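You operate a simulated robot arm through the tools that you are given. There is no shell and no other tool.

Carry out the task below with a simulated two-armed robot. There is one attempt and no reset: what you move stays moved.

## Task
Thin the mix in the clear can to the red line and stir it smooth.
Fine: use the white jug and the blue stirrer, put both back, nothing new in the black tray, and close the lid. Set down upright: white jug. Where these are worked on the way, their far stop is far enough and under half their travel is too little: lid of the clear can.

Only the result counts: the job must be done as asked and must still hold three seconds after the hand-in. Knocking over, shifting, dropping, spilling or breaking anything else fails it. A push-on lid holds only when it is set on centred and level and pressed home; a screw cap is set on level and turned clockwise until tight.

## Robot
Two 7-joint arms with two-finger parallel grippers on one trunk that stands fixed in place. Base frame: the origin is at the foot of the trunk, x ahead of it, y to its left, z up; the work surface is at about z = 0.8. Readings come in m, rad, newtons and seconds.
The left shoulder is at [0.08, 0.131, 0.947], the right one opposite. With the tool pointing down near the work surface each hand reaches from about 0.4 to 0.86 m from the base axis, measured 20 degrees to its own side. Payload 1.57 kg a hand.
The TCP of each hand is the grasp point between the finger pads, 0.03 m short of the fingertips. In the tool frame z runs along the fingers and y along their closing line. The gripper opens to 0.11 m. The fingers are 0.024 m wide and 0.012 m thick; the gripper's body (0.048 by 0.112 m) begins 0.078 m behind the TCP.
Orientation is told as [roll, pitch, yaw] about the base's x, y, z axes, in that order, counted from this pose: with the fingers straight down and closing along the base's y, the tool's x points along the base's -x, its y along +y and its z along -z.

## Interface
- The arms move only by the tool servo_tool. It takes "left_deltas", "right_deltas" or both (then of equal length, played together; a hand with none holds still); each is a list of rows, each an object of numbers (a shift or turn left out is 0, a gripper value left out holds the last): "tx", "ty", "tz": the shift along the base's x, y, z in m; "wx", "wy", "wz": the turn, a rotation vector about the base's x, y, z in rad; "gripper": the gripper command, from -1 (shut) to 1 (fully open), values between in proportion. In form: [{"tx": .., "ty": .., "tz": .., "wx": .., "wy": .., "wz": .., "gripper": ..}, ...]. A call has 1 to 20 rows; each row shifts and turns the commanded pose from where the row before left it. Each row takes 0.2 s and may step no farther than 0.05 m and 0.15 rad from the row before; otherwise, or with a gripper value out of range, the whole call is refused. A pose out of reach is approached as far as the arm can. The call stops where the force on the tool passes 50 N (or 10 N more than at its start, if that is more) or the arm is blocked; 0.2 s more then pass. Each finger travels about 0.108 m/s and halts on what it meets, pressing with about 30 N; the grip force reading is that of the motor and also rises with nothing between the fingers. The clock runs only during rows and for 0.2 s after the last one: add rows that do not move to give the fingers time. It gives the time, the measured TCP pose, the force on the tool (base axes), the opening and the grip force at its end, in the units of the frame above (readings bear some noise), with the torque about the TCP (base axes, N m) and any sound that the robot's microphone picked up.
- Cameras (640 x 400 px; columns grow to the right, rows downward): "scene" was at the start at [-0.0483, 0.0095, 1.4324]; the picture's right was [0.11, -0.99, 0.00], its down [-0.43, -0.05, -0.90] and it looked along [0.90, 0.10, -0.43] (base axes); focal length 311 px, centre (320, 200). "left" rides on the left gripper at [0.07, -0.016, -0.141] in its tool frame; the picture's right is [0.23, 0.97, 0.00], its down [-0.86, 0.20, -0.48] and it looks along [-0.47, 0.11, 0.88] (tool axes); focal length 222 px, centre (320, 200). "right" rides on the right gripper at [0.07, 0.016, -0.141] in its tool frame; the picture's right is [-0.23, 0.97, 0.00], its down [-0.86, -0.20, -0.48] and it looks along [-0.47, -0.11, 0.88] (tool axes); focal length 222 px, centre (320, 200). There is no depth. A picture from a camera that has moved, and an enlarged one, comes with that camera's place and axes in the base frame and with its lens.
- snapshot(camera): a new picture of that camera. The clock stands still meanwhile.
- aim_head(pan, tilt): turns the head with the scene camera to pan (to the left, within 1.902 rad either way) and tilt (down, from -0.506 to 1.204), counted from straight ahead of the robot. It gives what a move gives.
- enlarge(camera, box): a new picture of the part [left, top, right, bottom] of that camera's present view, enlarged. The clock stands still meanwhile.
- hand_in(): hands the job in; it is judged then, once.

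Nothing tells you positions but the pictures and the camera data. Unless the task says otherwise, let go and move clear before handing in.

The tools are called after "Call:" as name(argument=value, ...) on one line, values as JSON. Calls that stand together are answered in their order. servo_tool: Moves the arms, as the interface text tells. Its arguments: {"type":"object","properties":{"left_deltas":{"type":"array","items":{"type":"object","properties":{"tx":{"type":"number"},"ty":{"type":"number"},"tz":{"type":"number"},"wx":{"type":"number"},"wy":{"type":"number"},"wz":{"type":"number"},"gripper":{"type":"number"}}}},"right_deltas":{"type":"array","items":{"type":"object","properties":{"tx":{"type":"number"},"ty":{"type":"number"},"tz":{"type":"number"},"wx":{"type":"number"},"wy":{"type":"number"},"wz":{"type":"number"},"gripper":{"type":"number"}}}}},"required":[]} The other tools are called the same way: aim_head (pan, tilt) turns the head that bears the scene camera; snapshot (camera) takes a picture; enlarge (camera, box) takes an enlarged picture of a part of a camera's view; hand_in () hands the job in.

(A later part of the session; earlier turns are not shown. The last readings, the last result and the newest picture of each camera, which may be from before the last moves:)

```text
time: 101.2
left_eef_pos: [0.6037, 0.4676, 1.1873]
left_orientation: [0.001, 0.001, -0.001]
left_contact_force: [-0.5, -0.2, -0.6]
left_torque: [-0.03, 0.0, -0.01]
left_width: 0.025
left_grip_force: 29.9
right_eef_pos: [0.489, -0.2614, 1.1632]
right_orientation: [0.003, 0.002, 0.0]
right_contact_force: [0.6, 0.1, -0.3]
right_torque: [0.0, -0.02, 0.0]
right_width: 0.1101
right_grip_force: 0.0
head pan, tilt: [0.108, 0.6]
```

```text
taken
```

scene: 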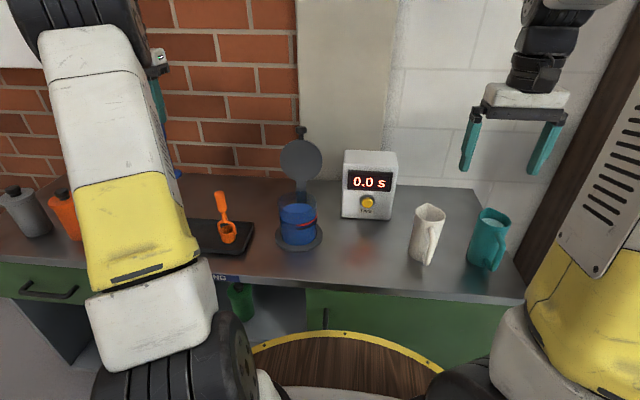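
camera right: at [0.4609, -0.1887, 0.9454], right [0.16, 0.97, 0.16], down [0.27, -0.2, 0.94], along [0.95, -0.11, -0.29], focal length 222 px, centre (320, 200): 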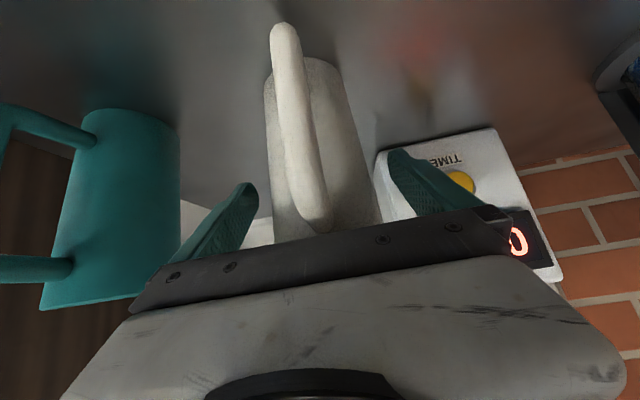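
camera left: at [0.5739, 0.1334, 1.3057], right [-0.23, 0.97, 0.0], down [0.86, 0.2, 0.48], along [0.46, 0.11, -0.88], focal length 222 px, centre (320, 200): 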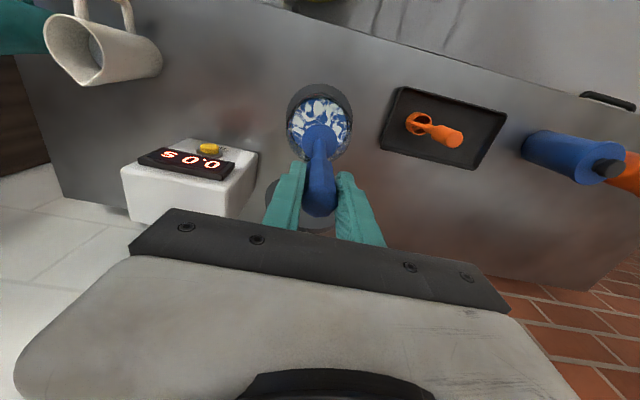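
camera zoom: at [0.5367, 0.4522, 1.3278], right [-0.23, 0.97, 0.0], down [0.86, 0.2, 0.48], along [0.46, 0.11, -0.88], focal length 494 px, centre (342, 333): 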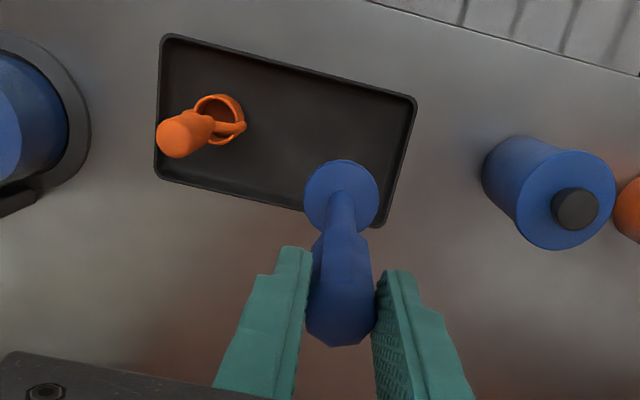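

Call:
servo_tool(left_deltas=[{"tx": 0.0025, "ty": 0.001, "tz": -0.03}, {"tz": -0.04}, {"tz": -0.04}, {"tz": -0.035}, {"tz": -0.025}, {"tz": -0.015}, {"tz": -0.01}, {}])

Call:
enlarge(camera="left", box=[220, 80, 420, 260])

```text
time: 103.0
left_eef_pos: [0.6083, 0.4706, 0.9946]
left_orientation: [0.0, 0.002, 0.0]
left_contact_force: [0.5, 0.4, -0.9]
left_torque: [0.0, 0.0, 0.0]
left_width: 0.0251
left_grip_force: 29.9
right_eef_pos: [0.4881, -0.2627, 1.1639]
right_orientation: [0.002, 0.003, -0.001]
right_contact_force: [0.6, 0.3, 0.4]
right_torque: [0.03, -0.02, 0.0]
right_width: 0.1101
right_grip_force: 0.0
head pan, tilt: [0.108, 0.6]
```

```text
2.22 times, centred on (320, 170) of left
camera zoom: at [0.5399, 0.4541, 1.134], right [-0.23, 0.97, 0.0], down [0.86, 0.2, 0.48], along [0.46, 0.11, -0.88], focal length 494 px, centre (320, 267)
```

zoom: 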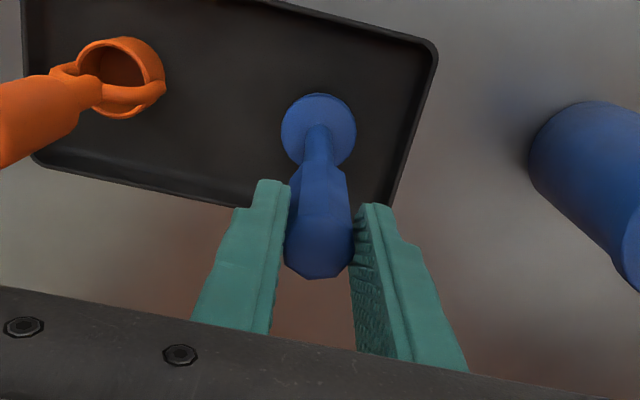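

Call:
servo_tool(left_deltas=[{"tz": -0.006}, {"tz": -0.004}, {}])

Call:
servo_tool(left_deltas=[{"tz": -0.002}, {"tz": -0.002}, {}])

Call:
enlarge(camera="left", box=[220, 80, 420, 260])

```text
time: 103.8
left_eef_pos: [0.6088, 0.4697, 0.9855]
left_orientation: [-0.001, 0.002, 0.0]
left_contact_force: [0.2, -0.3, -0.8]
left_torque: [-0.02, 0.0, 0.02]
left_width: 0.0247
left_grip_force: 30.2
right_eef_pos: [0.4901, -0.2625, 1.1647]
right_orientation: [0.002, 0.002, -0.001]
right_contact_force: [0.1, 0.1, -0.8]
right_torque: [-0.01, 0.05, 0.0]
right_width: 0.1099
right_grip_force: 0.1
head pan, tilt: [0.108, 0.6]
```

```text
time: 104.6
left_eef_pos: [0.6091, 0.4705, 0.9829]
left_orientation: [0.003, -0.005, 0.001]
left_contact_force: [-1.6, 0.8, 22.8]
left_torque: [-0.39, -0.13, 0.02]
left_width: 0.0251
left_grip_force: 29.6
right_eef_pos: [0.4895, -0.2624, 1.164]
right_orientation: [0.002, 0.001, 0.0]
right_contact_force: [0.0, 0.5, 0.9]
right_torque: [0.04, -0.01, 0.0]
right_width: 0.1103
right_grip_force: 0.0
head pan, tilt: [0.108, 0.6]
```

```text
2.22 times, centred on (320, 170) of left
camera zoom: at [0.5402, 0.4537, 1.1217], right [-0.23, 0.97, 0.0], down [0.85, 0.2, 0.48], along [0.47, 0.11, -0.88], focal length 494 px, centre (320, 267)
```

zoom: 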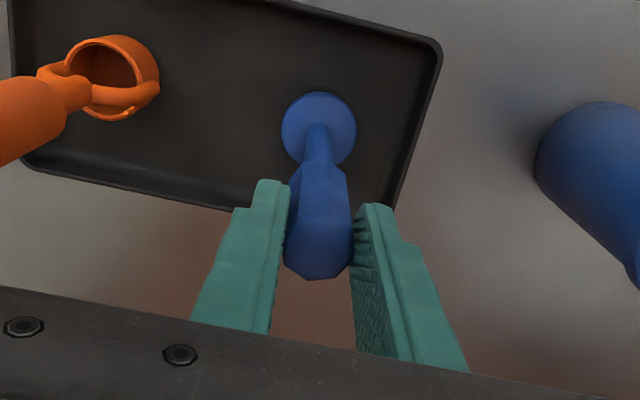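

Call:
servo_tool(left_deltas=[{"tz": 0.001}, {"gripper": -0.5}, {"gripper": -0.35}, {"gripper": -0.1}, {"gripper": 0.1}, {}])

Call:
enlarge(camera="left", box=[220, 80, 420, 260])

```text
time: 106.0
left_eef_pos: [0.6089, 0.4705, 0.9807]
left_orientation: [0.0, 0.003, 0.0]
left_contact_force: [-0.5, 0.0, -0.1]
left_torque: [0.0, 0.0, 0.0]
left_width: 0.0605
left_grip_force: 0.0
right_eef_pos: [0.4889, -0.2628, 1.1641]
right_orientation: [0.003, 0.001, -0.001]
right_contact_force: [0.7, 0.5, -0.1]
right_torque: [-0.01, -0.04, -0.02]
right_width: 0.1099
right_grip_force: 0.1
head pan, tilt: [0.108, 0.6]
```

```text
2.22 times, centred on (320, 170) of left
camera zoom: at [0.5405, 0.4539, 1.1209], right [-0.23, 0.97, 0.0], down [0.86, 0.2, 0.48], along [0.46, 0.11, -0.88], focal length 494 px, centre (320, 267)
```

zoom: 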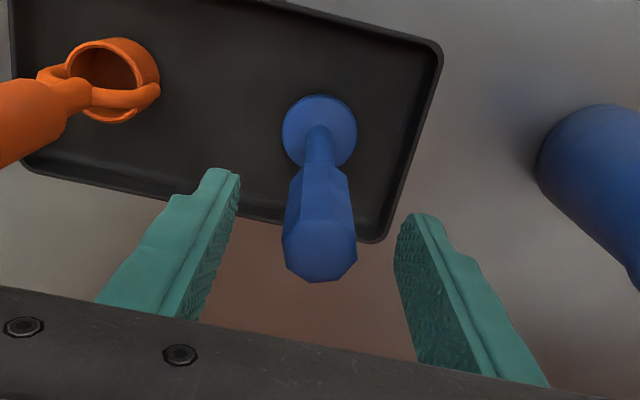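

The blue stirrer stands in its place. Next I will close the lid: the left hand grips the knob to bring the lid past vertical, the right hand's closed fingers support it from below as it comes down. I move both hands into position.

Call:
servo_tool(left_deltas=[{"tz": 0.02}, {"tz": 0.03}, {"tz": 0.035}, {"tz": 0.04}, {"tz": 0.045}, {"tz": 0.045}, {}, {}, {}, {}], right_deltas=[{"wx": 0.098, "gripper": -1}, {"wx": 0.098}, {"wx": 0.098}, {"wx": 0.098}, {"wx": 0.098}, {"wx": 0.098}, {"wx": 0.098}, {"wx": 0.099}, {}, {}])

Call:
enlarge(camera="left", box=[220, 55, 380, 165])

Call:
snapshot(camera="scene")

```text
time: 108.2
left_eef_pos: [0.6093, 0.4699, 1.1975]
left_orientation: [0.002, 0.002, 0.0]
left_contact_force: [0.9, 0.2, 0.8]
left_torque: [0.02, 0.03, -0.01]
left_width: 0.0603
left_grip_force: 0.0
right_eef_pos: [0.4894, -0.2633, 1.1638]
right_orientation: [0.788, 0.0, 0.002]
right_contact_force: [-0.8, -0.4, -0.3]
right_torque: [0.02, 0.01, 0.0]
right_width: 0.0002
right_grip_force: 21.4
head pan, tilt: [0.108, 0.6]
```

```text
3.64 times, centred on (300, 110) of left
camera zoom: at [0.5409, 0.4539, 1.3362], right [-0.23, 0.97, 0.0], down [0.86, 0.2, 0.48], along [0.46, 0.11, -0.88], focal length 808 px, centre (393, 527)
```

zoom: 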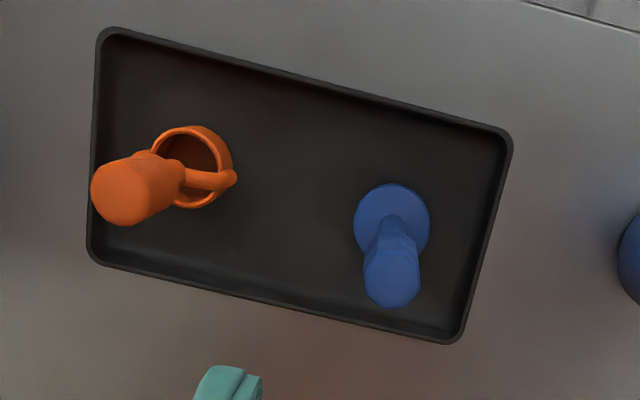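

```text
taken
```

scene: 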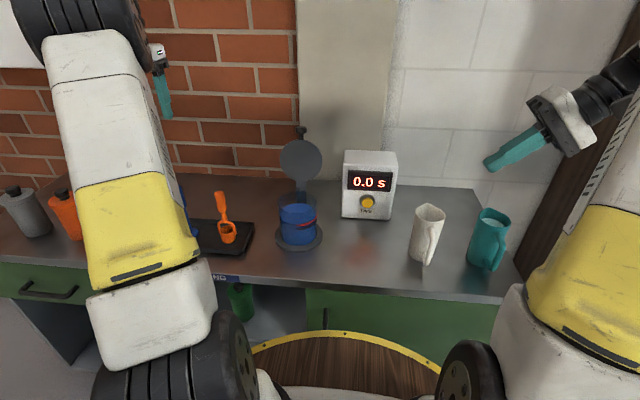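

Call:
servo_tool(left_deltas=[{"tx": 0.0101, "ty": -0.0355, "tz": 0.0025, "wy": -0.039}, {"tx": 0.0101, "ty": -0.0355, "tz": 0.0025, "wy": -0.039}, {"tx": 0.0101, "ty": -0.0355, "tz": 0.0025, "wy": -0.039}, {"tx": 0.0101, "ty": -0.0355, "tz": 0.0025, "wy": -0.039}, {"tx": 0.0101, "ty": -0.0355, "tz": 0.0025, "wy": -0.039}, {"tx": 0.0101, "ty": -0.0355, "tz": 0.0025, "wy": -0.039}, {"tx": 0.0101, "ty": -0.0355, "tz": 0.0025, "wy": -0.039}, {"tx": 0.0101, "ty": -0.0355, "tz": 0.0025, "wy": -0.039}, {"tx": 0.0101, "ty": -0.0355, "tz": 0.0025, "wy": -0.038}, {}], right_deltas=[{"tx": 0.0207, "ty": 0.0314, "tz": -0.0013}, {"tx": 0.0207, "ty": 0.0314, "tz": -0.0013}, {"tx": 0.0207, "ty": 0.0314, "tz": -0.0013}, {"tx": 0.0207, "ty": 0.0314, "tz": -0.0013}, {"tx": 0.0207, "ty": 0.0314, "tz": -0.0013}, {"tx": 0.0207, "ty": 0.0314, "tz": -0.0013}, {"tx": 0.0207, "ty": 0.0314, "tz": -0.0013}, {"tx": 0.0207, "ty": 0.0314, "tz": -0.0013}, {"tx": 0.0207, "ty": 0.0314, "tz": -0.0013}, {}])

Call:
snapshot(camera="scene")

Call:
snapshot(camera="left")

Call:
snapshot(camera="right")

```text
time: 110.4
left_eef_pos: [0.7009, 0.1506, 1.2184]
left_orientation: [0.003, -0.351, 0.002]
left_contact_force: [-0.4, -0.5, 0.2]
left_torque: [-0.02, -0.01, -0.02]
left_width: 0.0606
left_grip_force: 0.1
right_eef_pos: [0.676, 0.0174, 1.1515]
right_orientation: [0.785, 0.0, 0.002]
right_contact_force: [1.0, -0.4, -0.2]
right_torque: [0.02, -0.06, 0.02]
right_width: 0.0001
right_grip_force: 21.9
head pan, tilt: [0.108, 0.6]
```

```text
taken
```

scene: 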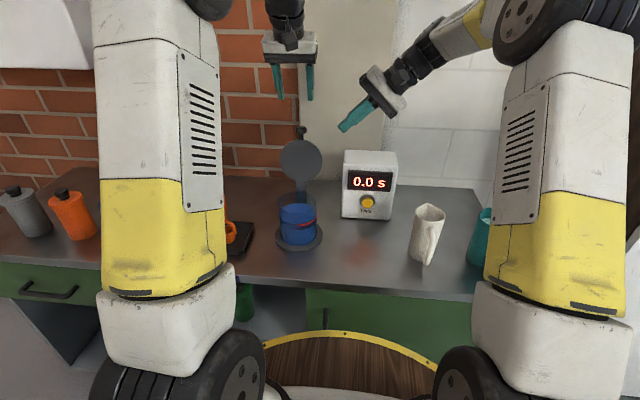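

```text
taken
camera left: at [0.5881, 0.135, 1.3261], right [-0.21, 0.97, -0.08], down [0.64, 0.2, 0.74], along [0.74, 0.11, -0.67], focal length 222 px, centre (320, 200)
```

left: 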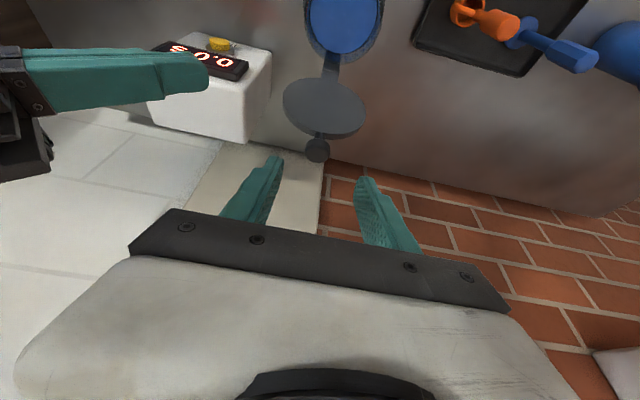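

```text
taken
camera right: at [0.6074, -0.0728, 1.264], right [0.23, 0.69, 0.69], down [0.86, -0.48, 0.2], along [0.47, 0.54, -0.7], focal length 222 px, centre (320, 200)
```

right: 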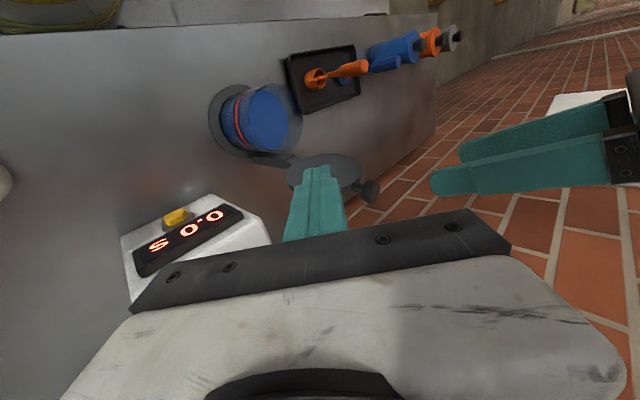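

The knob is at about (0.755, 0.149, 1.09), matching my model. I move the left fingers around it and slide the right fingers in front of the lid's underside.

Call:
servo_tool(left_deltas=[{"tx": 0.012, "tz": -0.024}, {"tx": 0.01, "tz": -0.024}, {"tx": 0.01, "tz": -0.024}, {"tx": 0.009, "tz": -0.022}, {"tx": 0.0085, "ty": -0.001, "tz": -0.019}, {}], right_deltas=[{"ty": 0.025, "tz": -0.0247}, {"ty": 0.025, "tz": -0.0247}, {"ty": 0.025, "tz": -0.0247}, {"ty": 0.025, "tz": -0.0247}, {"ty": 0.025, "tz": -0.0247}, {}])

Call:
enlarge(camera="scene", box=[230, 70, 430, 260])

Call:
snapshot(camera="left")

```text
time: 111.8
left_eef_pos: [0.7485, 0.1521, 1.1034]
left_orientation: [0.001, -0.349, -0.001]
left_contact_force: [-0.7, 1.6, -0.4]
left_torque: [-0.01, 0.02, 0.04]
left_width: 0.0601
left_grip_force: 0.0
right_eef_pos: [0.6768, 0.1441, 1.0275]
right_orientation: [0.785, -0.001, 0.002]
right_contact_force: [-0.6, 0.2, -0.7]
right_torque: [-0.03, 0.02, -0.02]
right_width: 0.0
right_grip_force: 21.4
head pan, tilt: [0.108, 0.6]
```

```text
2.11 times, centred on (330, 165) of scene
camera zoom: at [-0.0517, 0.0091, 1.4185], right [0.11, -0.99, 0.0], down [-0.56, -0.06, -0.82], along [0.82, 0.09, -0.57], focal length 655 px, centre (299, 274)
```

zoom: 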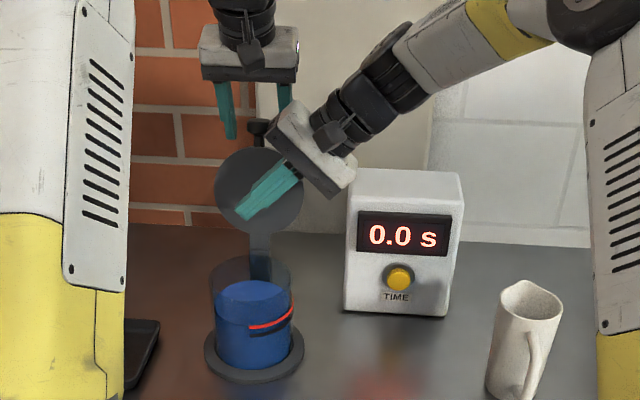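

```text
taken
camera left: at [0.6365, 0.1349, 1.2113], right [-0.21, 0.97, -0.08], down [0.64, 0.2, 0.74], along [0.74, 0.11, -0.67], focal length 222 px, centre (320, 200)
```

left: 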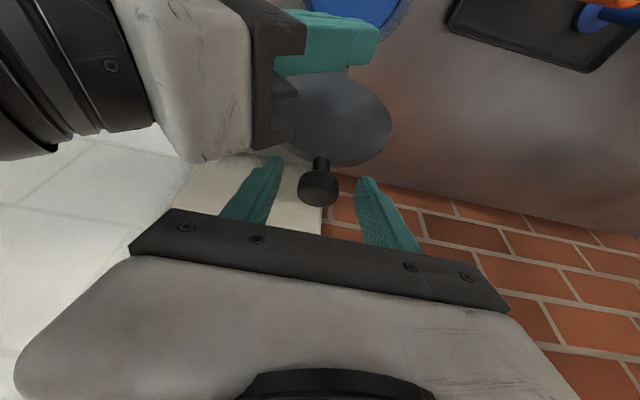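

Call:
servo_tool(left_deltas=[{"gripper": -0.2}, {"gripper": -0.4}, {"gripper": -1}, {}])

Call:
enlarge(camera="left", box=[220, 100, 420, 260])

Call:
enlarge(camera="scene", box=[230, 70, 390, 260])

```text
time: 112.8
left_eef_pos: [0.7496, 0.1506, 1.1043]
left_orientation: [-0.001, -0.346, 0.0]
left_contact_force: [0.1, -3.9, -0.3]
left_torque: [-0.07, 0.0, -0.04]
left_width: 0.0311
left_grip_force: 40.1
right_eef_pos: [0.675, 0.1424, 1.0266]
right_orientation: [0.785, -0.001, 0.002]
right_contact_force: [0.9, 0.3, 0.4]
right_torque: [-0.01, -0.01, 0.04]
right_width: 0.0002
right_grip_force: 21.5
head pan, tilt: [0.108, 0.6]
```

```text
2.50 times, centred on (320, 180) of left
camera zoom: at [0.6364, 0.1343, 1.2115], right [-0.21, 0.97, -0.08], down [0.64, 0.2, 0.74], along [0.74, 0.11, -0.67], focal length 555 px, centre (320, 250)
```

zoom: 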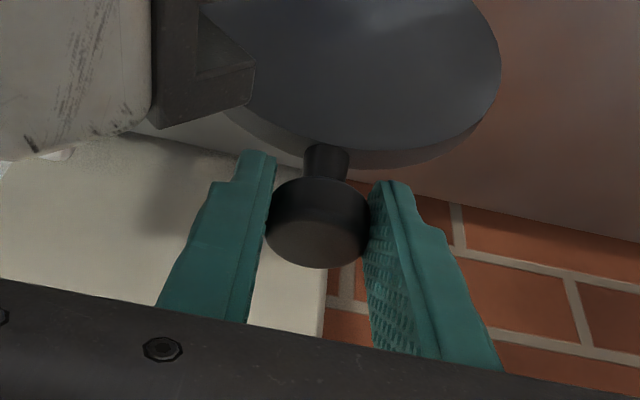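

```text
2.11 times, centred on (310, 165) of scene
camera zoom: at [-0.0516, 0.009, 1.4185], right [0.11, -0.99, 0.0], down [-0.56, -0.06, -0.82], along [0.82, 0.09, -0.57], focal length 655 px, centre (341, 274)
```

zoom: 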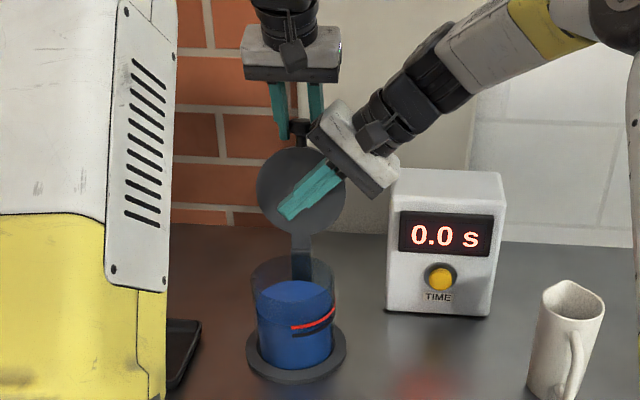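

The knob is held. I first lower the right hand a bit to keep clear of the left fingers, then pull the lid forward past vertical.

Call:
servo_tool(right_deltas=[{"tx": 0.001, "ty": -0.01, "tz": -0.015}, {"tx": 0.001, "ty": -0.01, "tz": -0.015}, {}])

Call:
servo_tool(left_deltas=[{"tx": -0.009, "tz": 0.001}, {"tx": -0.01, "tz": 0.0008}, {"tx": -0.01, "tz": 0.0}, {"tx": -0.01, "tz": -0.0008}, {"tx": -0.01, "tz": -0.0015}])

Call:
enlarge(camera="scene", box=[230, 70, 390, 260])

Call:
snapshot(camera="left")

```text
time: 113.6
left_eef_pos: [0.7492, 0.1504, 1.1038]
left_orientation: [0.001, -0.347, -0.001]
left_contact_force: [0.0, -4.8, -2.1]
left_torque: [-0.11, -0.01, -0.01]
left_width: 0.031
left_grip_force: 40.1
right_eef_pos: [0.6771, 0.1244, 0.9973]
right_orientation: [0.784, 0.002, 0.001]
right_contact_force: [-0.5, 0.1, -0.4]
right_torque: [-0.03, -0.03, -0.01]
right_width: 0.0
right_grip_force: 21.2
head pan, tilt: [0.108, 0.6]
```

```text
time: 114.8
left_eef_pos: [0.7022, 0.1516, 1.1073]
left_orientation: [0.001, -0.351, 0.0]
left_contact_force: [5.6, -0.8, 10.8]
left_torque: [-0.03, -1.23, 0.0]
left_width: 0.031
left_grip_force: 40.3
right_eef_pos: [0.678, 0.1246, 0.997]
right_orientation: [0.785, 0.0, 0.001]
right_contact_force: [0.6, -0.8, -0.2]
right_torque: [0.01, 0.01, -0.01]
right_width: 0.0
right_grip_force: 21.2
head pan, tilt: [0.108, 0.6]
```

```text
2.11 times, centred on (310, 165) of scene
camera zoom: at [-0.0518, 0.009, 1.4185], right [0.11, -0.99, 0.0], down [-0.56, -0.06, -0.82], along [0.82, 0.09, -0.57], focal length 655 px, centre (341, 274)
```

zoom: 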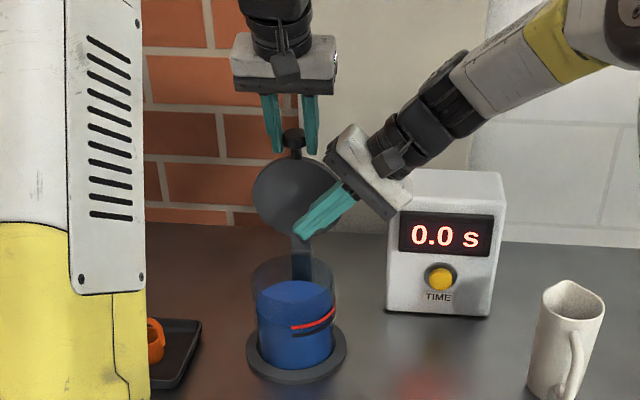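

```text
taken
camera left: at [0.5884, 0.1341, 1.2136], right [-0.21, 0.97, -0.08], down [0.64, 0.2, 0.74], along [0.74, 0.11, -0.66], focal length 222 px, centre (320, 200)
```

left: 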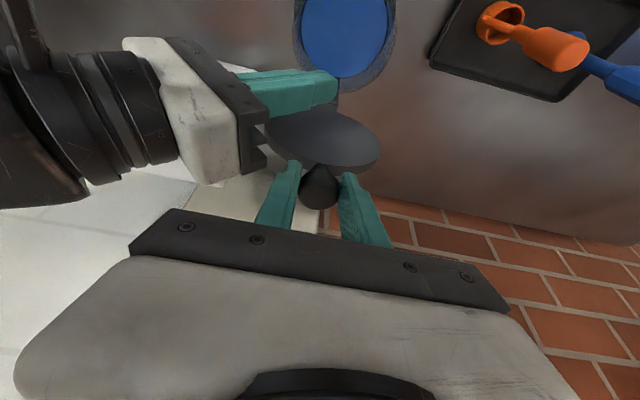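

The lid is now forward of vertical. I release it onto the right fingers and take the left hand away upward.

Call:
servo_tool(left_deltas=[{"gripper": -0.2}, {"gripper": 0.2}, {}, {}])

Call:
enlarge(camera="scene", box=[230, 70, 390, 260])

Call:
snapshot(camera="left")

```text
time: 115.8
left_eef_pos: [0.7006, 0.151, 1.1051]
left_orientation: [0.002, -0.346, 0.0]
left_contact_force: [-3.4, 6.5, -3.7]
left_torque: [0.23, 0.01, -0.17]
left_width: 0.0603
left_grip_force: 0.0
right_eef_pos: [0.678, 0.1254, 0.9983]
right_orientation: [0.785, 0.0, -0.001]
right_contact_force: [3.9, -6.3, 4.1]
right_torque: [0.57, 0.2, -0.06]
right_width: 0.0
right_grip_force: 21.3
head pan, tilt: [0.108, 0.6]
```

```text
2.11 times, centred on (310, 165) of scene
camera zoom: at [-0.0517, 0.0091, 1.4185], right [0.11, -0.99, 0.0], down [-0.56, -0.06, -0.82], along [0.82, 0.09, -0.57], focal length 655 px, centre (341, 274)
```

zoom: 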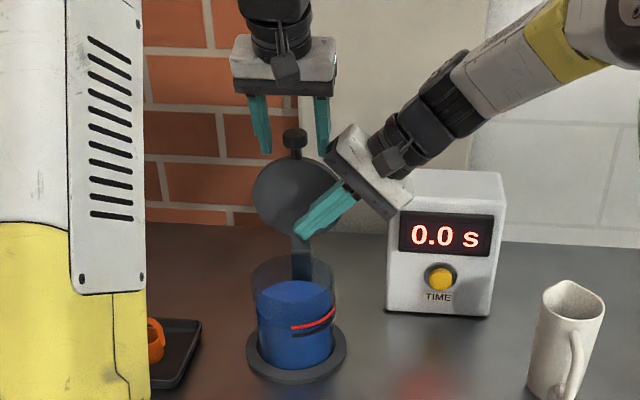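

```text
taken
camera left: at [0.5882, 0.1344, 1.212], right [-0.22, 0.97, -0.08], down [0.64, 0.2, 0.74], along [0.74, 0.11, -0.67], focal length 222 px, centre (320, 200)
```

left: 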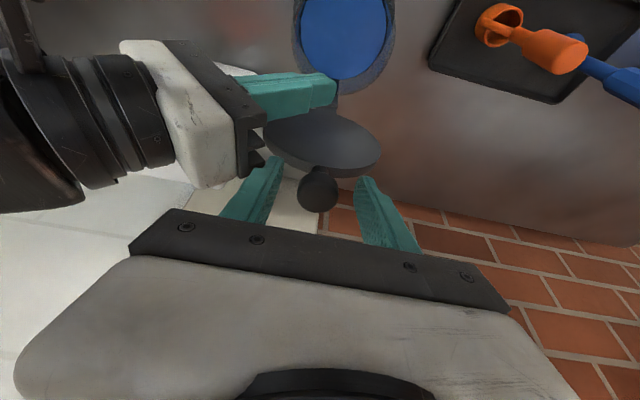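

Call:
servo_tool(left_deltas=[{"gripper": -0.1}, {"tx": -0.004, "tz": 0.012}, {"tx": -0.01, "tz": 0.028}, {"tx": -0.014, "tz": 0.037}, {"tx": -0.01, "ty": 0.02, "tz": 0.04}, {"ty": 0.04, "tz": 0.02}, {"ty": 0.045}, {"ty": 0.045}, {}])

Call:
enlarge(camera="scene", box=[230, 100, 390, 260])

Call:
snapshot(camera="left")

```text
time: 117.8
left_eef_pos: [0.6623, 0.2991, 1.2423]
left_orientation: [0.001, -0.348, -0.001]
left_contact_force: [-0.1, 0.0, -0.1]
left_torque: [0.02, 0.04, 0.0]
left_width: 0.0492
left_grip_force: 0.1
right_eef_pos: [0.6784, 0.1247, 0.998]
right_orientation: [0.786, -0.001, 0.001]
right_contact_force: [-0.7, 0.1, 0.0]
right_torque: [0.02, -0.01, 0.01]
right_width: 0.0
right_grip_force: 21.5
head pan, tilt: [0.108, 0.6]
```

```text
2.50 times, centred on (310, 180) of scene
camera zoom: at [-0.0517, 0.0092, 1.4185], right [0.11, -0.99, 0.0], down [-0.56, -0.06, -0.82], along [0.82, 0.09, -0.57], focal length 778 px, centre (345, 250)
```

zoom: 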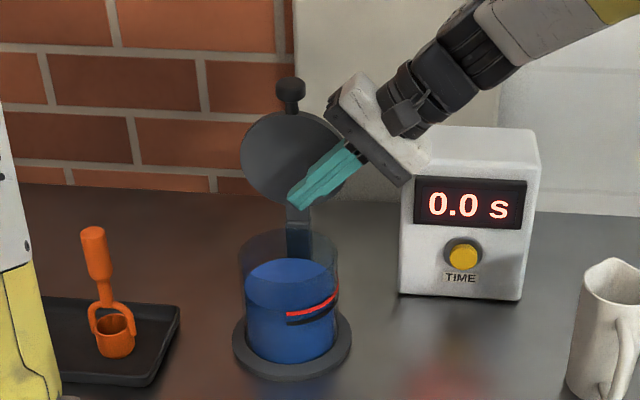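

```text
taken
camera left: at [0.5497, 0.2827, 1.3495], right [-0.21, 0.97, -0.08], down [0.64, 0.2, 0.74], along [0.74, 0.11, -0.67], focal length 222 px, centre (320, 200)
```

left: 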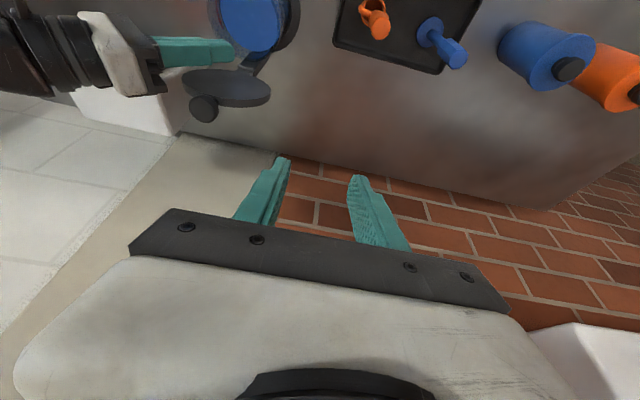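

The lid stays at about 82°. I bring the left hand, fingers closed and sloping, around behind the lid to push it forward onto the right fingers.

Call:
servo_tool(left_deltas=[{"tx": 0.012, "ty": 0.004, "wy": 0.116, "gripper": -1}, {"tx": 0.012, "ty": 0.004, "wy": 0.116}, {"tx": 0.012, "ty": 0.004, "wy": 0.116}, {"tx": 0.012, "ty": 0.004, "wx": -0.112}, {"tx": 0.012, "ty": 0.004, "tz": -0.004, "wx": -0.112}, {"tx": 0.012, "ty": 0.004, "tz": -0.004, "wx": -0.112}, {"tx": 0.012, "ty": 0.004, "tz": -0.004, "wx": -0.112}, {"tx": 0.009, "ty": 0.003, "tz": -0.004, "wx": -0.112}, {"tz": -0.004, "wx": -0.112}, {"wx": -0.113}, {}])

Call:
snapshot(camera="left")

Call:
snapshot(camera="scene")

```text
time: 120.2
left_eef_pos: [0.7048, 0.3158, 1.2021]
left_orientation: [-0.562, -0.051, 0.033]
left_contact_force: [-0.7, -0.1, -1.3]
left_torque: [-0.03, 0.01, 0.02]
left_width: 0.0002
left_grip_force: 21.3
left hand out of reach, approached as far as the arm can: row 3, 4, 5, 6, 7, 8, 10
right_eef_pos: [0.6779, 0.1254, 0.9964]
right_orientation: [0.785, 0.002, 0.002]
right_contact_force: [0.4, -0.4, 0.4]
right_torque: [0.02, -0.02, 0.0]
right_width: 0.0
right_grip_force: 21.6
head pan, tilt: [0.108, 0.6]
```

```text
taken
camera left: at [0.6274, 0.3759, 1.3252], right [-0.23, 0.82, -0.53], down [0.82, 0.45, 0.34], along [0.52, -0.36, -0.78], focal length 222 px, centre (320, 200)
```

left: 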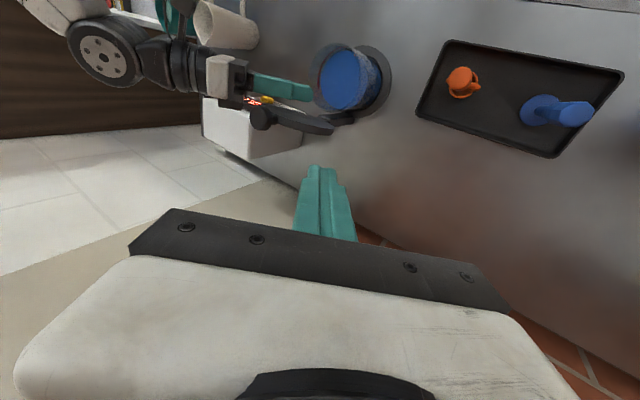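

```text
taken
```

scene: 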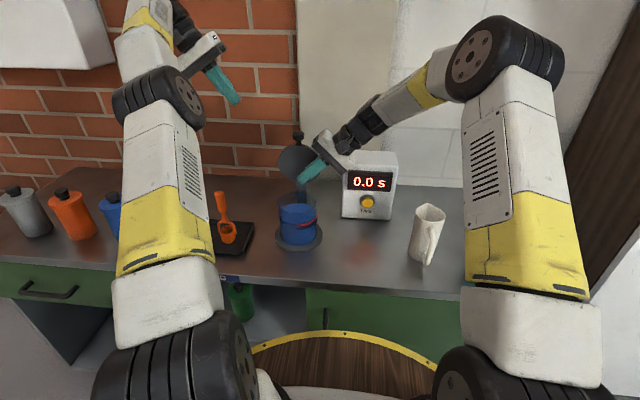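

Call:
servo_tool(left_deltas=[{"tx": -0.015, "ty": -0.01, "tz": -0.03}, {"tx": -0.01, "ty": -0.01, "tz": -0.03, "wx": -0.08, "wy": 0.02, "wz": -0.015}, {"tx": 0, "ty": -0.01, "tz": -0.01, "wx": -0.08, "wy": 0.02, "wz": -0.015}, {"wx": -0.063, "wy": 0.01}, {}])

```text
time: 121.4
left_eef_pos: [0.68, 0.2872, 1.1322]
left_orientation: [-0.785, 0.004, 0.007]
left_contact_force: [0.4, 0.1, 0.3]
left_torque: [0.0, 0.02, 0.02]
left_width: 0.0003
left_grip_force: 21.7
right_eef_pos: [0.6782, 0.1252, 0.9984]
right_orientation: [0.784, -0.001, 0.002]
right_contact_force: [0.1, 0.6, -0.7]
right_torque: [0.0, 0.04, 0.01]
right_width: 0.0
right_grip_force: 21.2
head pan, tilt: [0.108, 0.6]
```

Call:
servo_tool(left_deltas=[{"tx": 0.02, "ty": -0.01, "tz": -0.03}, {"tx": 0.025, "ty": -0.005}, {"tx": 0.025}, {"tx": 0.004}, {}])

Call:
snapshot(camera="left")

Call:
enlarge(camera="scene", box=[200, 80, 390, 260])

```text
time: 122.6
left_eef_pos: [0.7451, 0.2702, 1.099]
left_orientation: [-0.782, 0.003, 0.01]
left_contact_force: [0.9, 1.4, -0.5]
left_torque: [0.04, 0.04, -0.02]
left_width: 0.0
left_grip_force: 21.5
left hand out of reach, approached as far as the arm can: row 3
right_eef_pos: [0.6782, 0.1255, 0.9981]
right_orientation: [0.784, 0.003, 0.002]
right_contact_force: [-0.1, -0.1, 0.2]
right_torque: [0.03, 0.02, 0.0]
right_width: 0.0
right_grip_force: 21.9
head pan, tilt: [0.108, 0.6]
```

```text
taken
camera left: at [0.6754, 0.3581, 1.2094], right [-0.24, 0.69, -0.69], down [0.85, 0.49, 0.2], along [0.47, -0.54, -0.7], focal length 222 px, centre (320, 200)
```

left: 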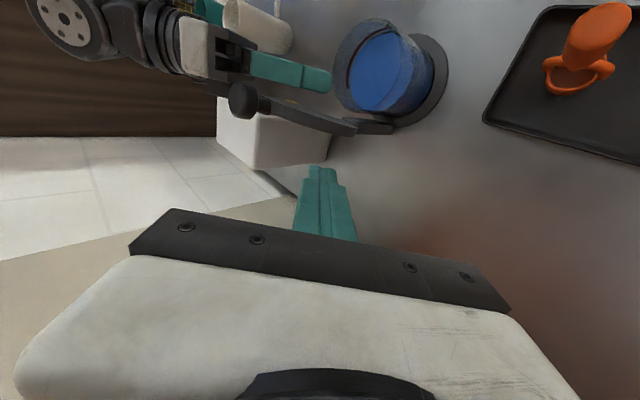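

```text
2.22 times, centred on (295, 170) of scene
camera zoom: at [-0.0517, 0.0092, 1.4185], right [0.11, -0.99, 0.0], down [-0.56, -0.06, -0.82], along [0.82, 0.09, -0.57], focal length 691 px, centre (376, 267)
```

zoom: 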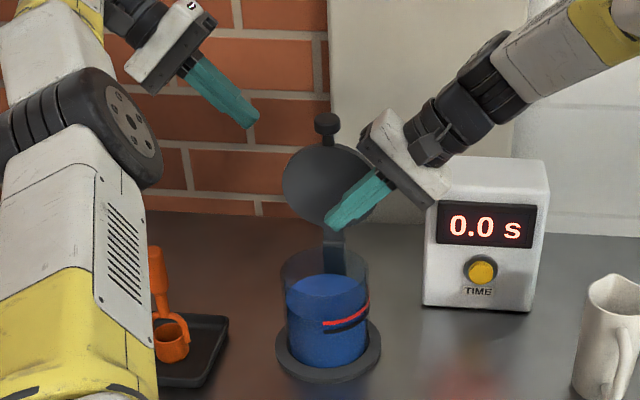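

Call:
servo_tool(left_deltas=[{"ty": -0.03, "tz": -0.012}, {"ty": -0.03, "tz": -0.012}, {"ty": -0.03, "tz": -0.013}, {"ty": -0.02, "tz": -0.012}, {}])

Call:
enlarge(camera="left", box=[180, 60, 440, 240])

Call:
enlarge(camera="scene", box=[200, 80, 390, 260])

```text
time: 123.8
left_eef_pos: [0.7443, 0.2702, 1.0993]
left_orientation: [-0.782, 0.004, 0.008]
left_contact_force: [0.0, 0.3, -0.3]
left_torque: [0.01, -0.01, 0.05]
left_width: 0.0001
left_grip_force: 20.9
left hand out of reach, approached as far as the arm can: row 1, 2, 3, 4
right_eef_pos: [0.6788, 0.1251, 0.9983]
right_orientation: [0.786, -0.001, 0.001]
right_contact_force: [0.5, -0.6, 0.4]
right_torque: [-0.03, -0.03, 0.02]
right_width: 0.0001
right_grip_force: 21.4
head pan, tilt: [0.108, 0.6]
```

```text
2.22 times, centred on (310, 150) of left
camera zoom: at [0.6754, 0.3582, 1.2095], right [-0.24, 0.69, -0.69], down [0.85, 0.49, 0.2], along [0.47, -0.54, -0.7], focal length 494 px, centre (342, 311)
```

zoom: 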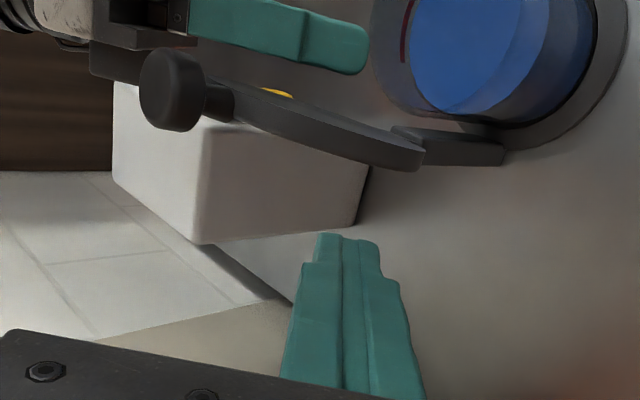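

```text
2.22 times, centred on (295, 170) of scene
camera zoom: at [-0.0516, 0.0092, 1.4185], right [0.11, -0.99, 0.0], down [-0.56, -0.06, -0.82], along [0.82, 0.09, -0.57], focal length 691 px, centre (376, 267)
```

zoom: 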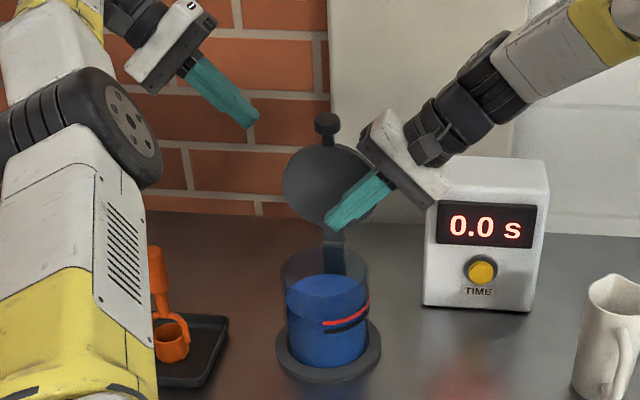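

Call:
servo_tool(left_deltas=[{"tx": -0.012, "tz": -0.005}, {"ty": -0.02, "tz": -0.008}, {"ty": -0.02, "tz": -0.01}, {}])

```text
time: 124.8
left_eef_pos: [0.7441, 0.2707, 1.0989]
left_orientation: [-0.783, 0.002, 0.01]
left_contact_force: [-0.5, 0.6, 1.0]
left_torque: [-0.04, -0.01, -0.02]
left_width: 0.0003
left_grip_force: 21.4
left hand out of reach, approached as far as the arm can: row 1, 2, 3
right_eef_pos: [0.6786, 0.1243, 0.9973]
right_orientation: [0.786, 0.001, 0.003]
right_contact_force: [-0.3, 0.5, 0.3]
right_torque: [0.0, -0.01, 0.03]
right_width: 0.0
right_grip_force: 21.4
head pan, tilt: [0.108, 0.6]
```

Call:
servo_tool(left_deltas=[{"tx": -0.03}, {"tx": -0.02}, {}])

```text
time: 125.6
left_eef_pos: [0.7363, 0.2836, 1.1059]
left_orientation: [-0.783, 0.004, 0.006]
left_contact_force: [-0.1, 0.2, -0.1]
left_torque: [0.01, 0.0, -0.01]
left_width: 0.0
left_grip_force: 21.7
left hand out of reach, approached as far as the arm can: row 1, 2
right_eef_pos: [0.6783, 0.1253, 0.9969]
right_orientation: [0.784, 0.0, 0.002]
right_contact_force: [0.4, 0.1, -0.6]
right_torque: [0.0, -0.03, -0.01]
right_width: 0.0
right_grip_force: 21.2
head pan, tilt: [0.108, 0.6]
```

Call:
servo_tool(left_deltas=[{"tx": -0.04, "ty": 0.01, "tz": 0.02}, {"tx": -0.03, "tz": 0.01}, {}, {}])

Call:
snapshot(camera="scene")

```text
time: 126.6
left_eef_pos: [0.7202, 0.301, 1.1345]
left_orientation: [-0.782, 0.002, 0.008]
left_contact_force: [-0.6, -0.2, 0.3]
left_torque: [0.01, 0.0, -0.03]
left_width: 0.0002
left_grip_force: 21.3
left hand out of reach, approached as far as the arm can: row 1, 2
right_eef_pos: [0.6789, 0.1254, 0.9973]
right_orientation: [0.785, -0.001, 0.003]
right_contact_force: [0.5, 0.3, 0.2]
right_torque: [0.0, 0.0, 0.01]
right_width: 0.0
right_grip_force: 21.4
head pan, tilt: [0.108, 0.6]
```

```text
taken
```

scene: 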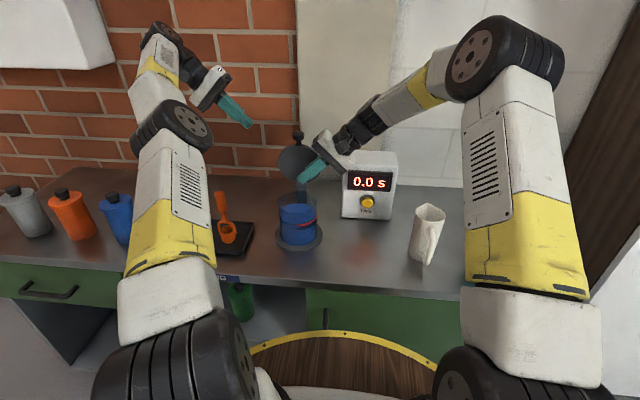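

Call:
servo_tool(left_deltas=[{"tx": -0.02, "wx": 0.12}, {"tx": -0.02, "wx": 0.12}, {"tx": -0.02, "wx": 0.12}, {"tx": -0.02, "wx": 0.12}, {}])

```text
time: 127.8
left_eef_pos: [0.6531, 0.3037, 1.1383]
left_orientation: [-0.301, -0.001, 0.008]
left_contact_force: [0.0, 0.2, 0.1]
left_torque: [0.0, 0.0, 0.03]
left_width: 0.0001
left_grip_force: 21.8
left hand out of reach, approached as far as the arm can: row 1
right_eef_pos: [0.678, 0.1247, 0.9974]
right_orientation: [0.785, -0.002, 0.001]
right_contact_force: [-0.6, 1.0, 0.4]
right_torque: [-0.01, -0.01, -0.02]
right_width: 0.0
right_grip_force: 21.3
head pan, tilt: [0.108, 0.6]
```

The arm had run into a joint limit there, now freed. I instead go over the top with steep closed fingers, to push the knob from behind and finally from above.

Call:
servo_tool(left_deltas=[{"tz": 0.015, "wx": 0.075, "wy": -0.0875}, {"tz": 0.015, "wx": 0.075, "wy": -0.0875}, {"tz": 0.015, "wx": 0.075, "wy": -0.0875}, {"tz": 0.01, "wx": 0.075, "wy": -0.0875}, {"tx": 0.015, "ty": -0.03}, {"tx": 0.018, "ty": -0.035}, {"tx": 0.02, "ty": -0.035}, {"tx": 0.02, "ty": -0.03}, {"tx": 0.019, "ty": -0.0235, "tz": -0.01}, {}])

Call:
snapshot(camera="left")

Call:
enlarge(camera="scene", box=[200, 80, 390, 260])

```text
time: 130.0
left_eef_pos: [0.7474, 0.1513, 1.1842]
left_orientation: [0.01, -0.347, -0.046]
left_contact_force: [-0.2, -0.1, 0.0]
left_torque: [0.0, -0.02, 0.01]
left_width: 0.0
left_grip_force: 21.1
right_eef_pos: [0.6787, 0.1245, 0.9977]
right_orientation: [0.785, -0.002, 0.003]
right_contact_force: [-0.2, 0.3, -0.3]
right_torque: [0.05, 0.04, -0.01]
right_width: 0.0
right_grip_force: 21.0
head pan, tilt: [0.108, 0.6]
```

```text
taken
camera left: at [0.6339, 0.1399, 1.2911], right [-0.17, 0.98, -0.07], down [0.65, 0.17, 0.74], along [0.74, 0.08, -0.67], focal length 222 px, centre (320, 200)
```

left: 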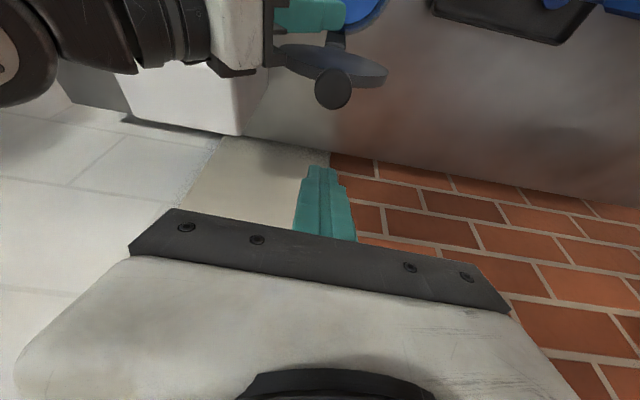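

```text
2.22 times, centred on (295, 170) of scene
camera zoom: at [-0.0517, 0.0091, 1.4185], right [0.11, -0.99, 0.0], down [-0.56, -0.06, -0.82], along [0.82, 0.09, -0.57], focal length 691 px, centre (376, 267)
```

zoom: 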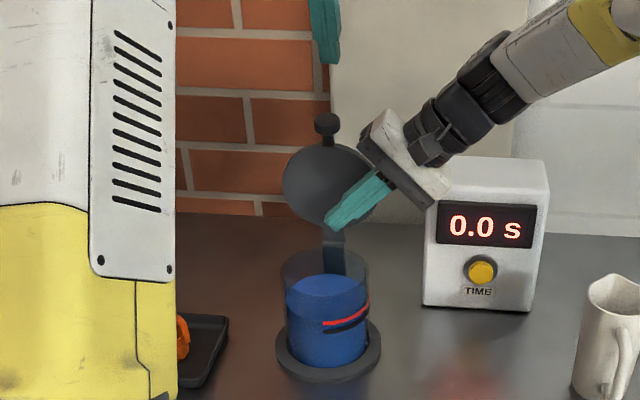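

Call:
servo_tool(left_deltas=[{"tx": 0.003, "tz": -0.025}, {"tz": -0.025}, {"tz": -0.02}, {"tz": -0.012}, {}])

Call:
enlarge(camera="left", box=[200, 60, 440, 240])

```text
time: 131.2
left_eef_pos: [0.7482, 0.1519, 1.1014]
left_orientation: [0.005, -0.348, -0.048]
left_contact_force: [-0.5, -1.0, 0.4]
left_torque: [0.0, 0.01, 0.01]
left_width: 0.0002
left_grip_force: 21.1
right_eef_pos: [0.6781, 0.1256, 0.9974]
right_orientation: [0.786, 0.0, 0.001]
right_contact_force: [0.0, -0.8, 0.0]
right_torque: [0.01, 0.05, 0.01]
right_width: 0.0003
right_grip_force: 21.2
head pan, tilt: [0.108, 0.6]
```

```text
2.22 times, centred on (320, 150) of left
camera zoom: at [0.6352, 0.1395, 1.209], right [-0.17, 0.98, -0.07], down [0.65, 0.17, 0.74], along [0.74, 0.08, -0.67], focal length 494 px, centre (320, 311)
```

zoom: 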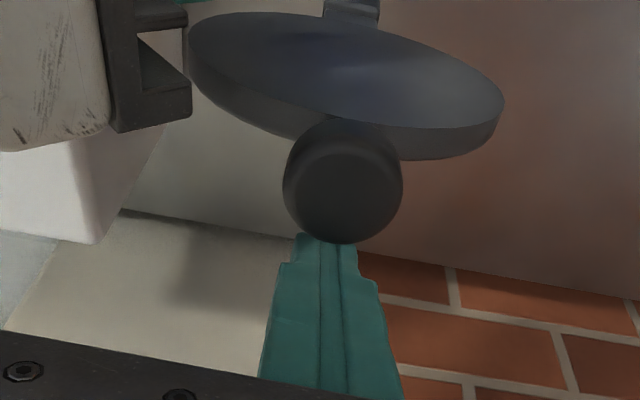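

Call:
servo_tool(left_deltas=[{"tx": -0.008, "ty": 0.003}, {"tx": -0.009}, {"tx": -0.01}, {"tx": -0.01}, {"tx": -0.01, "tz": -0.001}])

Call:
enlarge(camera="left", box=[200, 60, 440, 240])

Call:
enlarge(camera="scene", box=[230, 100, 390, 260])

```text
time: 132.4
left_eef_pos: [0.7037, 0.156, 1.1018]
left_orientation: [0.009, -0.358, -0.046]
left_contact_force: [25.7, 4.1, 5.4]
left_torque: [-0.13, -0.32, -0.04]
left_width: 0.0001
left_grip_force: 21.3
right_eef_pos: [0.6737, 0.1255, 0.9963]
right_orientation: [0.783, 0.008, 0.01]
right_contact_force: [-39.9, -12.4, -2.0]
right_torque: [0.52, -1.71, -1.01]
right_width: 0.0
right_grip_force: 20.9
head pan, tilt: [0.108, 0.6]
```

```text
2.22 times, centred on (320, 150) of left
camera zoom: at [0.5889, 0.1437, 1.2085], right [-0.17, 0.98, -0.07], down [0.64, 0.17, 0.75], along [0.75, 0.08, -0.66], focal length 494 px, centre (320, 311)
```

zoom: 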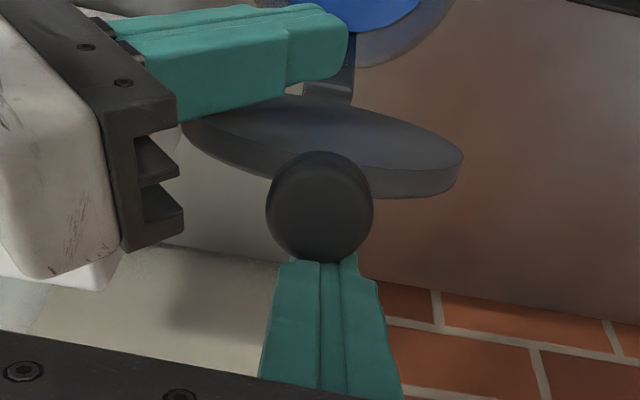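

```text
2.50 times, centred on (310, 180) of scene
camera zoom: at [-0.0525, 0.0088, 1.4185], right [0.11, -0.99, 0.0], down [-0.56, -0.06, -0.83], along [0.82, 0.09, -0.56], focal length 778 px, centre (345, 250)
```

zoom: 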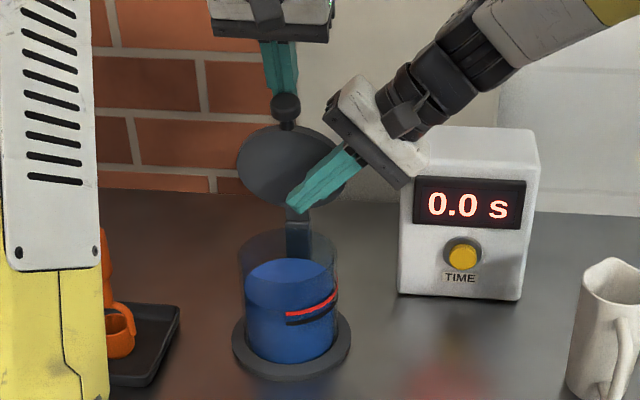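

The lid is pinched between both hands. I ease the left back and test whether the lid falls or holds when the right moves away a little.

Call:
servo_tool(left_deltas=[{"tx": 0.008}, {}])

Call:
servo_tool(right_deltas=[{"tx": -0.01}, {"tx": -0.01}, {}, {}])

Call:
enlarge(camera="left", box=[200, 60, 440, 240])

Call:
enlarge(camera="scene", box=[230, 100, 390, 260])

```text
time: 133.0
left_eef_pos: [0.7087, 0.1561, 1.1015]
left_orientation: [0.009, -0.35, -0.046]
left_contact_force: [15.2, 6.0, 15.2]
left_torque: [0.03, -0.02, 0.03]
left_width: 0.0
left_grip_force: 21.2
right_eef_pos: [0.6776, 0.1253, 0.9982]
right_orientation: [0.787, 0.001, 0.002]
right_contact_force: [-23.1, -4.2, -7.9]
right_torque: [0.36, -0.91, -0.55]
right_width: 0.0
right_grip_force: 21.7
head pan, tilt: [0.108, 0.6]
```

```text
time: 134.0
left_eef_pos: [0.7089, 0.1545, 1.0998]
left_orientation: [0.009, -0.347, -0.047]
left_contact_force: [-0.9, 2.0, 5.7]
left_torque: [-0.01, 0.05, -0.04]
left_width: 0.0
left_grip_force: 20.6
right_eef_pos: [0.6587, 0.1248, 1.0]
right_orientation: [0.786, 0.0, 0.0]
right_contact_force: [1.0, 0.1, 0.3]
right_torque: [-0.05, 0.02, -0.01]
right_width: 0.0
right_grip_force: 21.8
head pan, tilt: [0.108, 0.6]
```

```text
2.22 times, centred on (320, 150) of left
camera zoom: at [0.5959, 0.1426, 1.2072], right [-0.17, 0.98, -0.07], down [0.65, 0.17, 0.74], along [0.74, 0.08, -0.67], focal length 494 px, centre (320, 311)
```

zoom: 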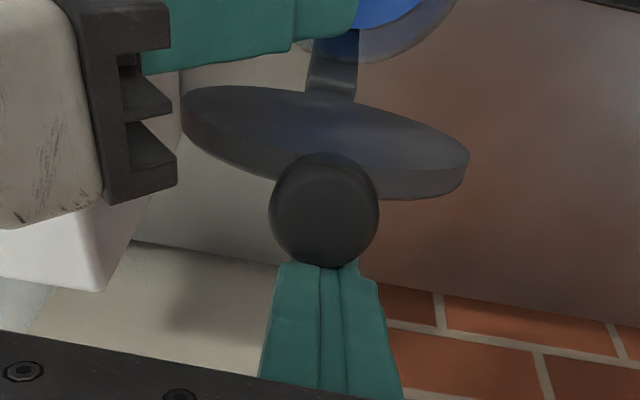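

```text
2.50 times, centred on (310, 180) of scene
camera zoom: at [-0.0519, 0.0092, 1.4185], right [0.11, -0.99, 0.0], down [-0.56, -0.06, -0.83], along [0.82, 0.09, -0.56], focal length 778 px, centre (345, 250)
```

zoom: 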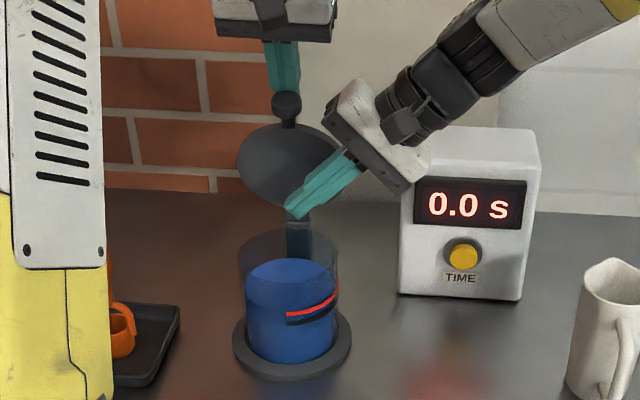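

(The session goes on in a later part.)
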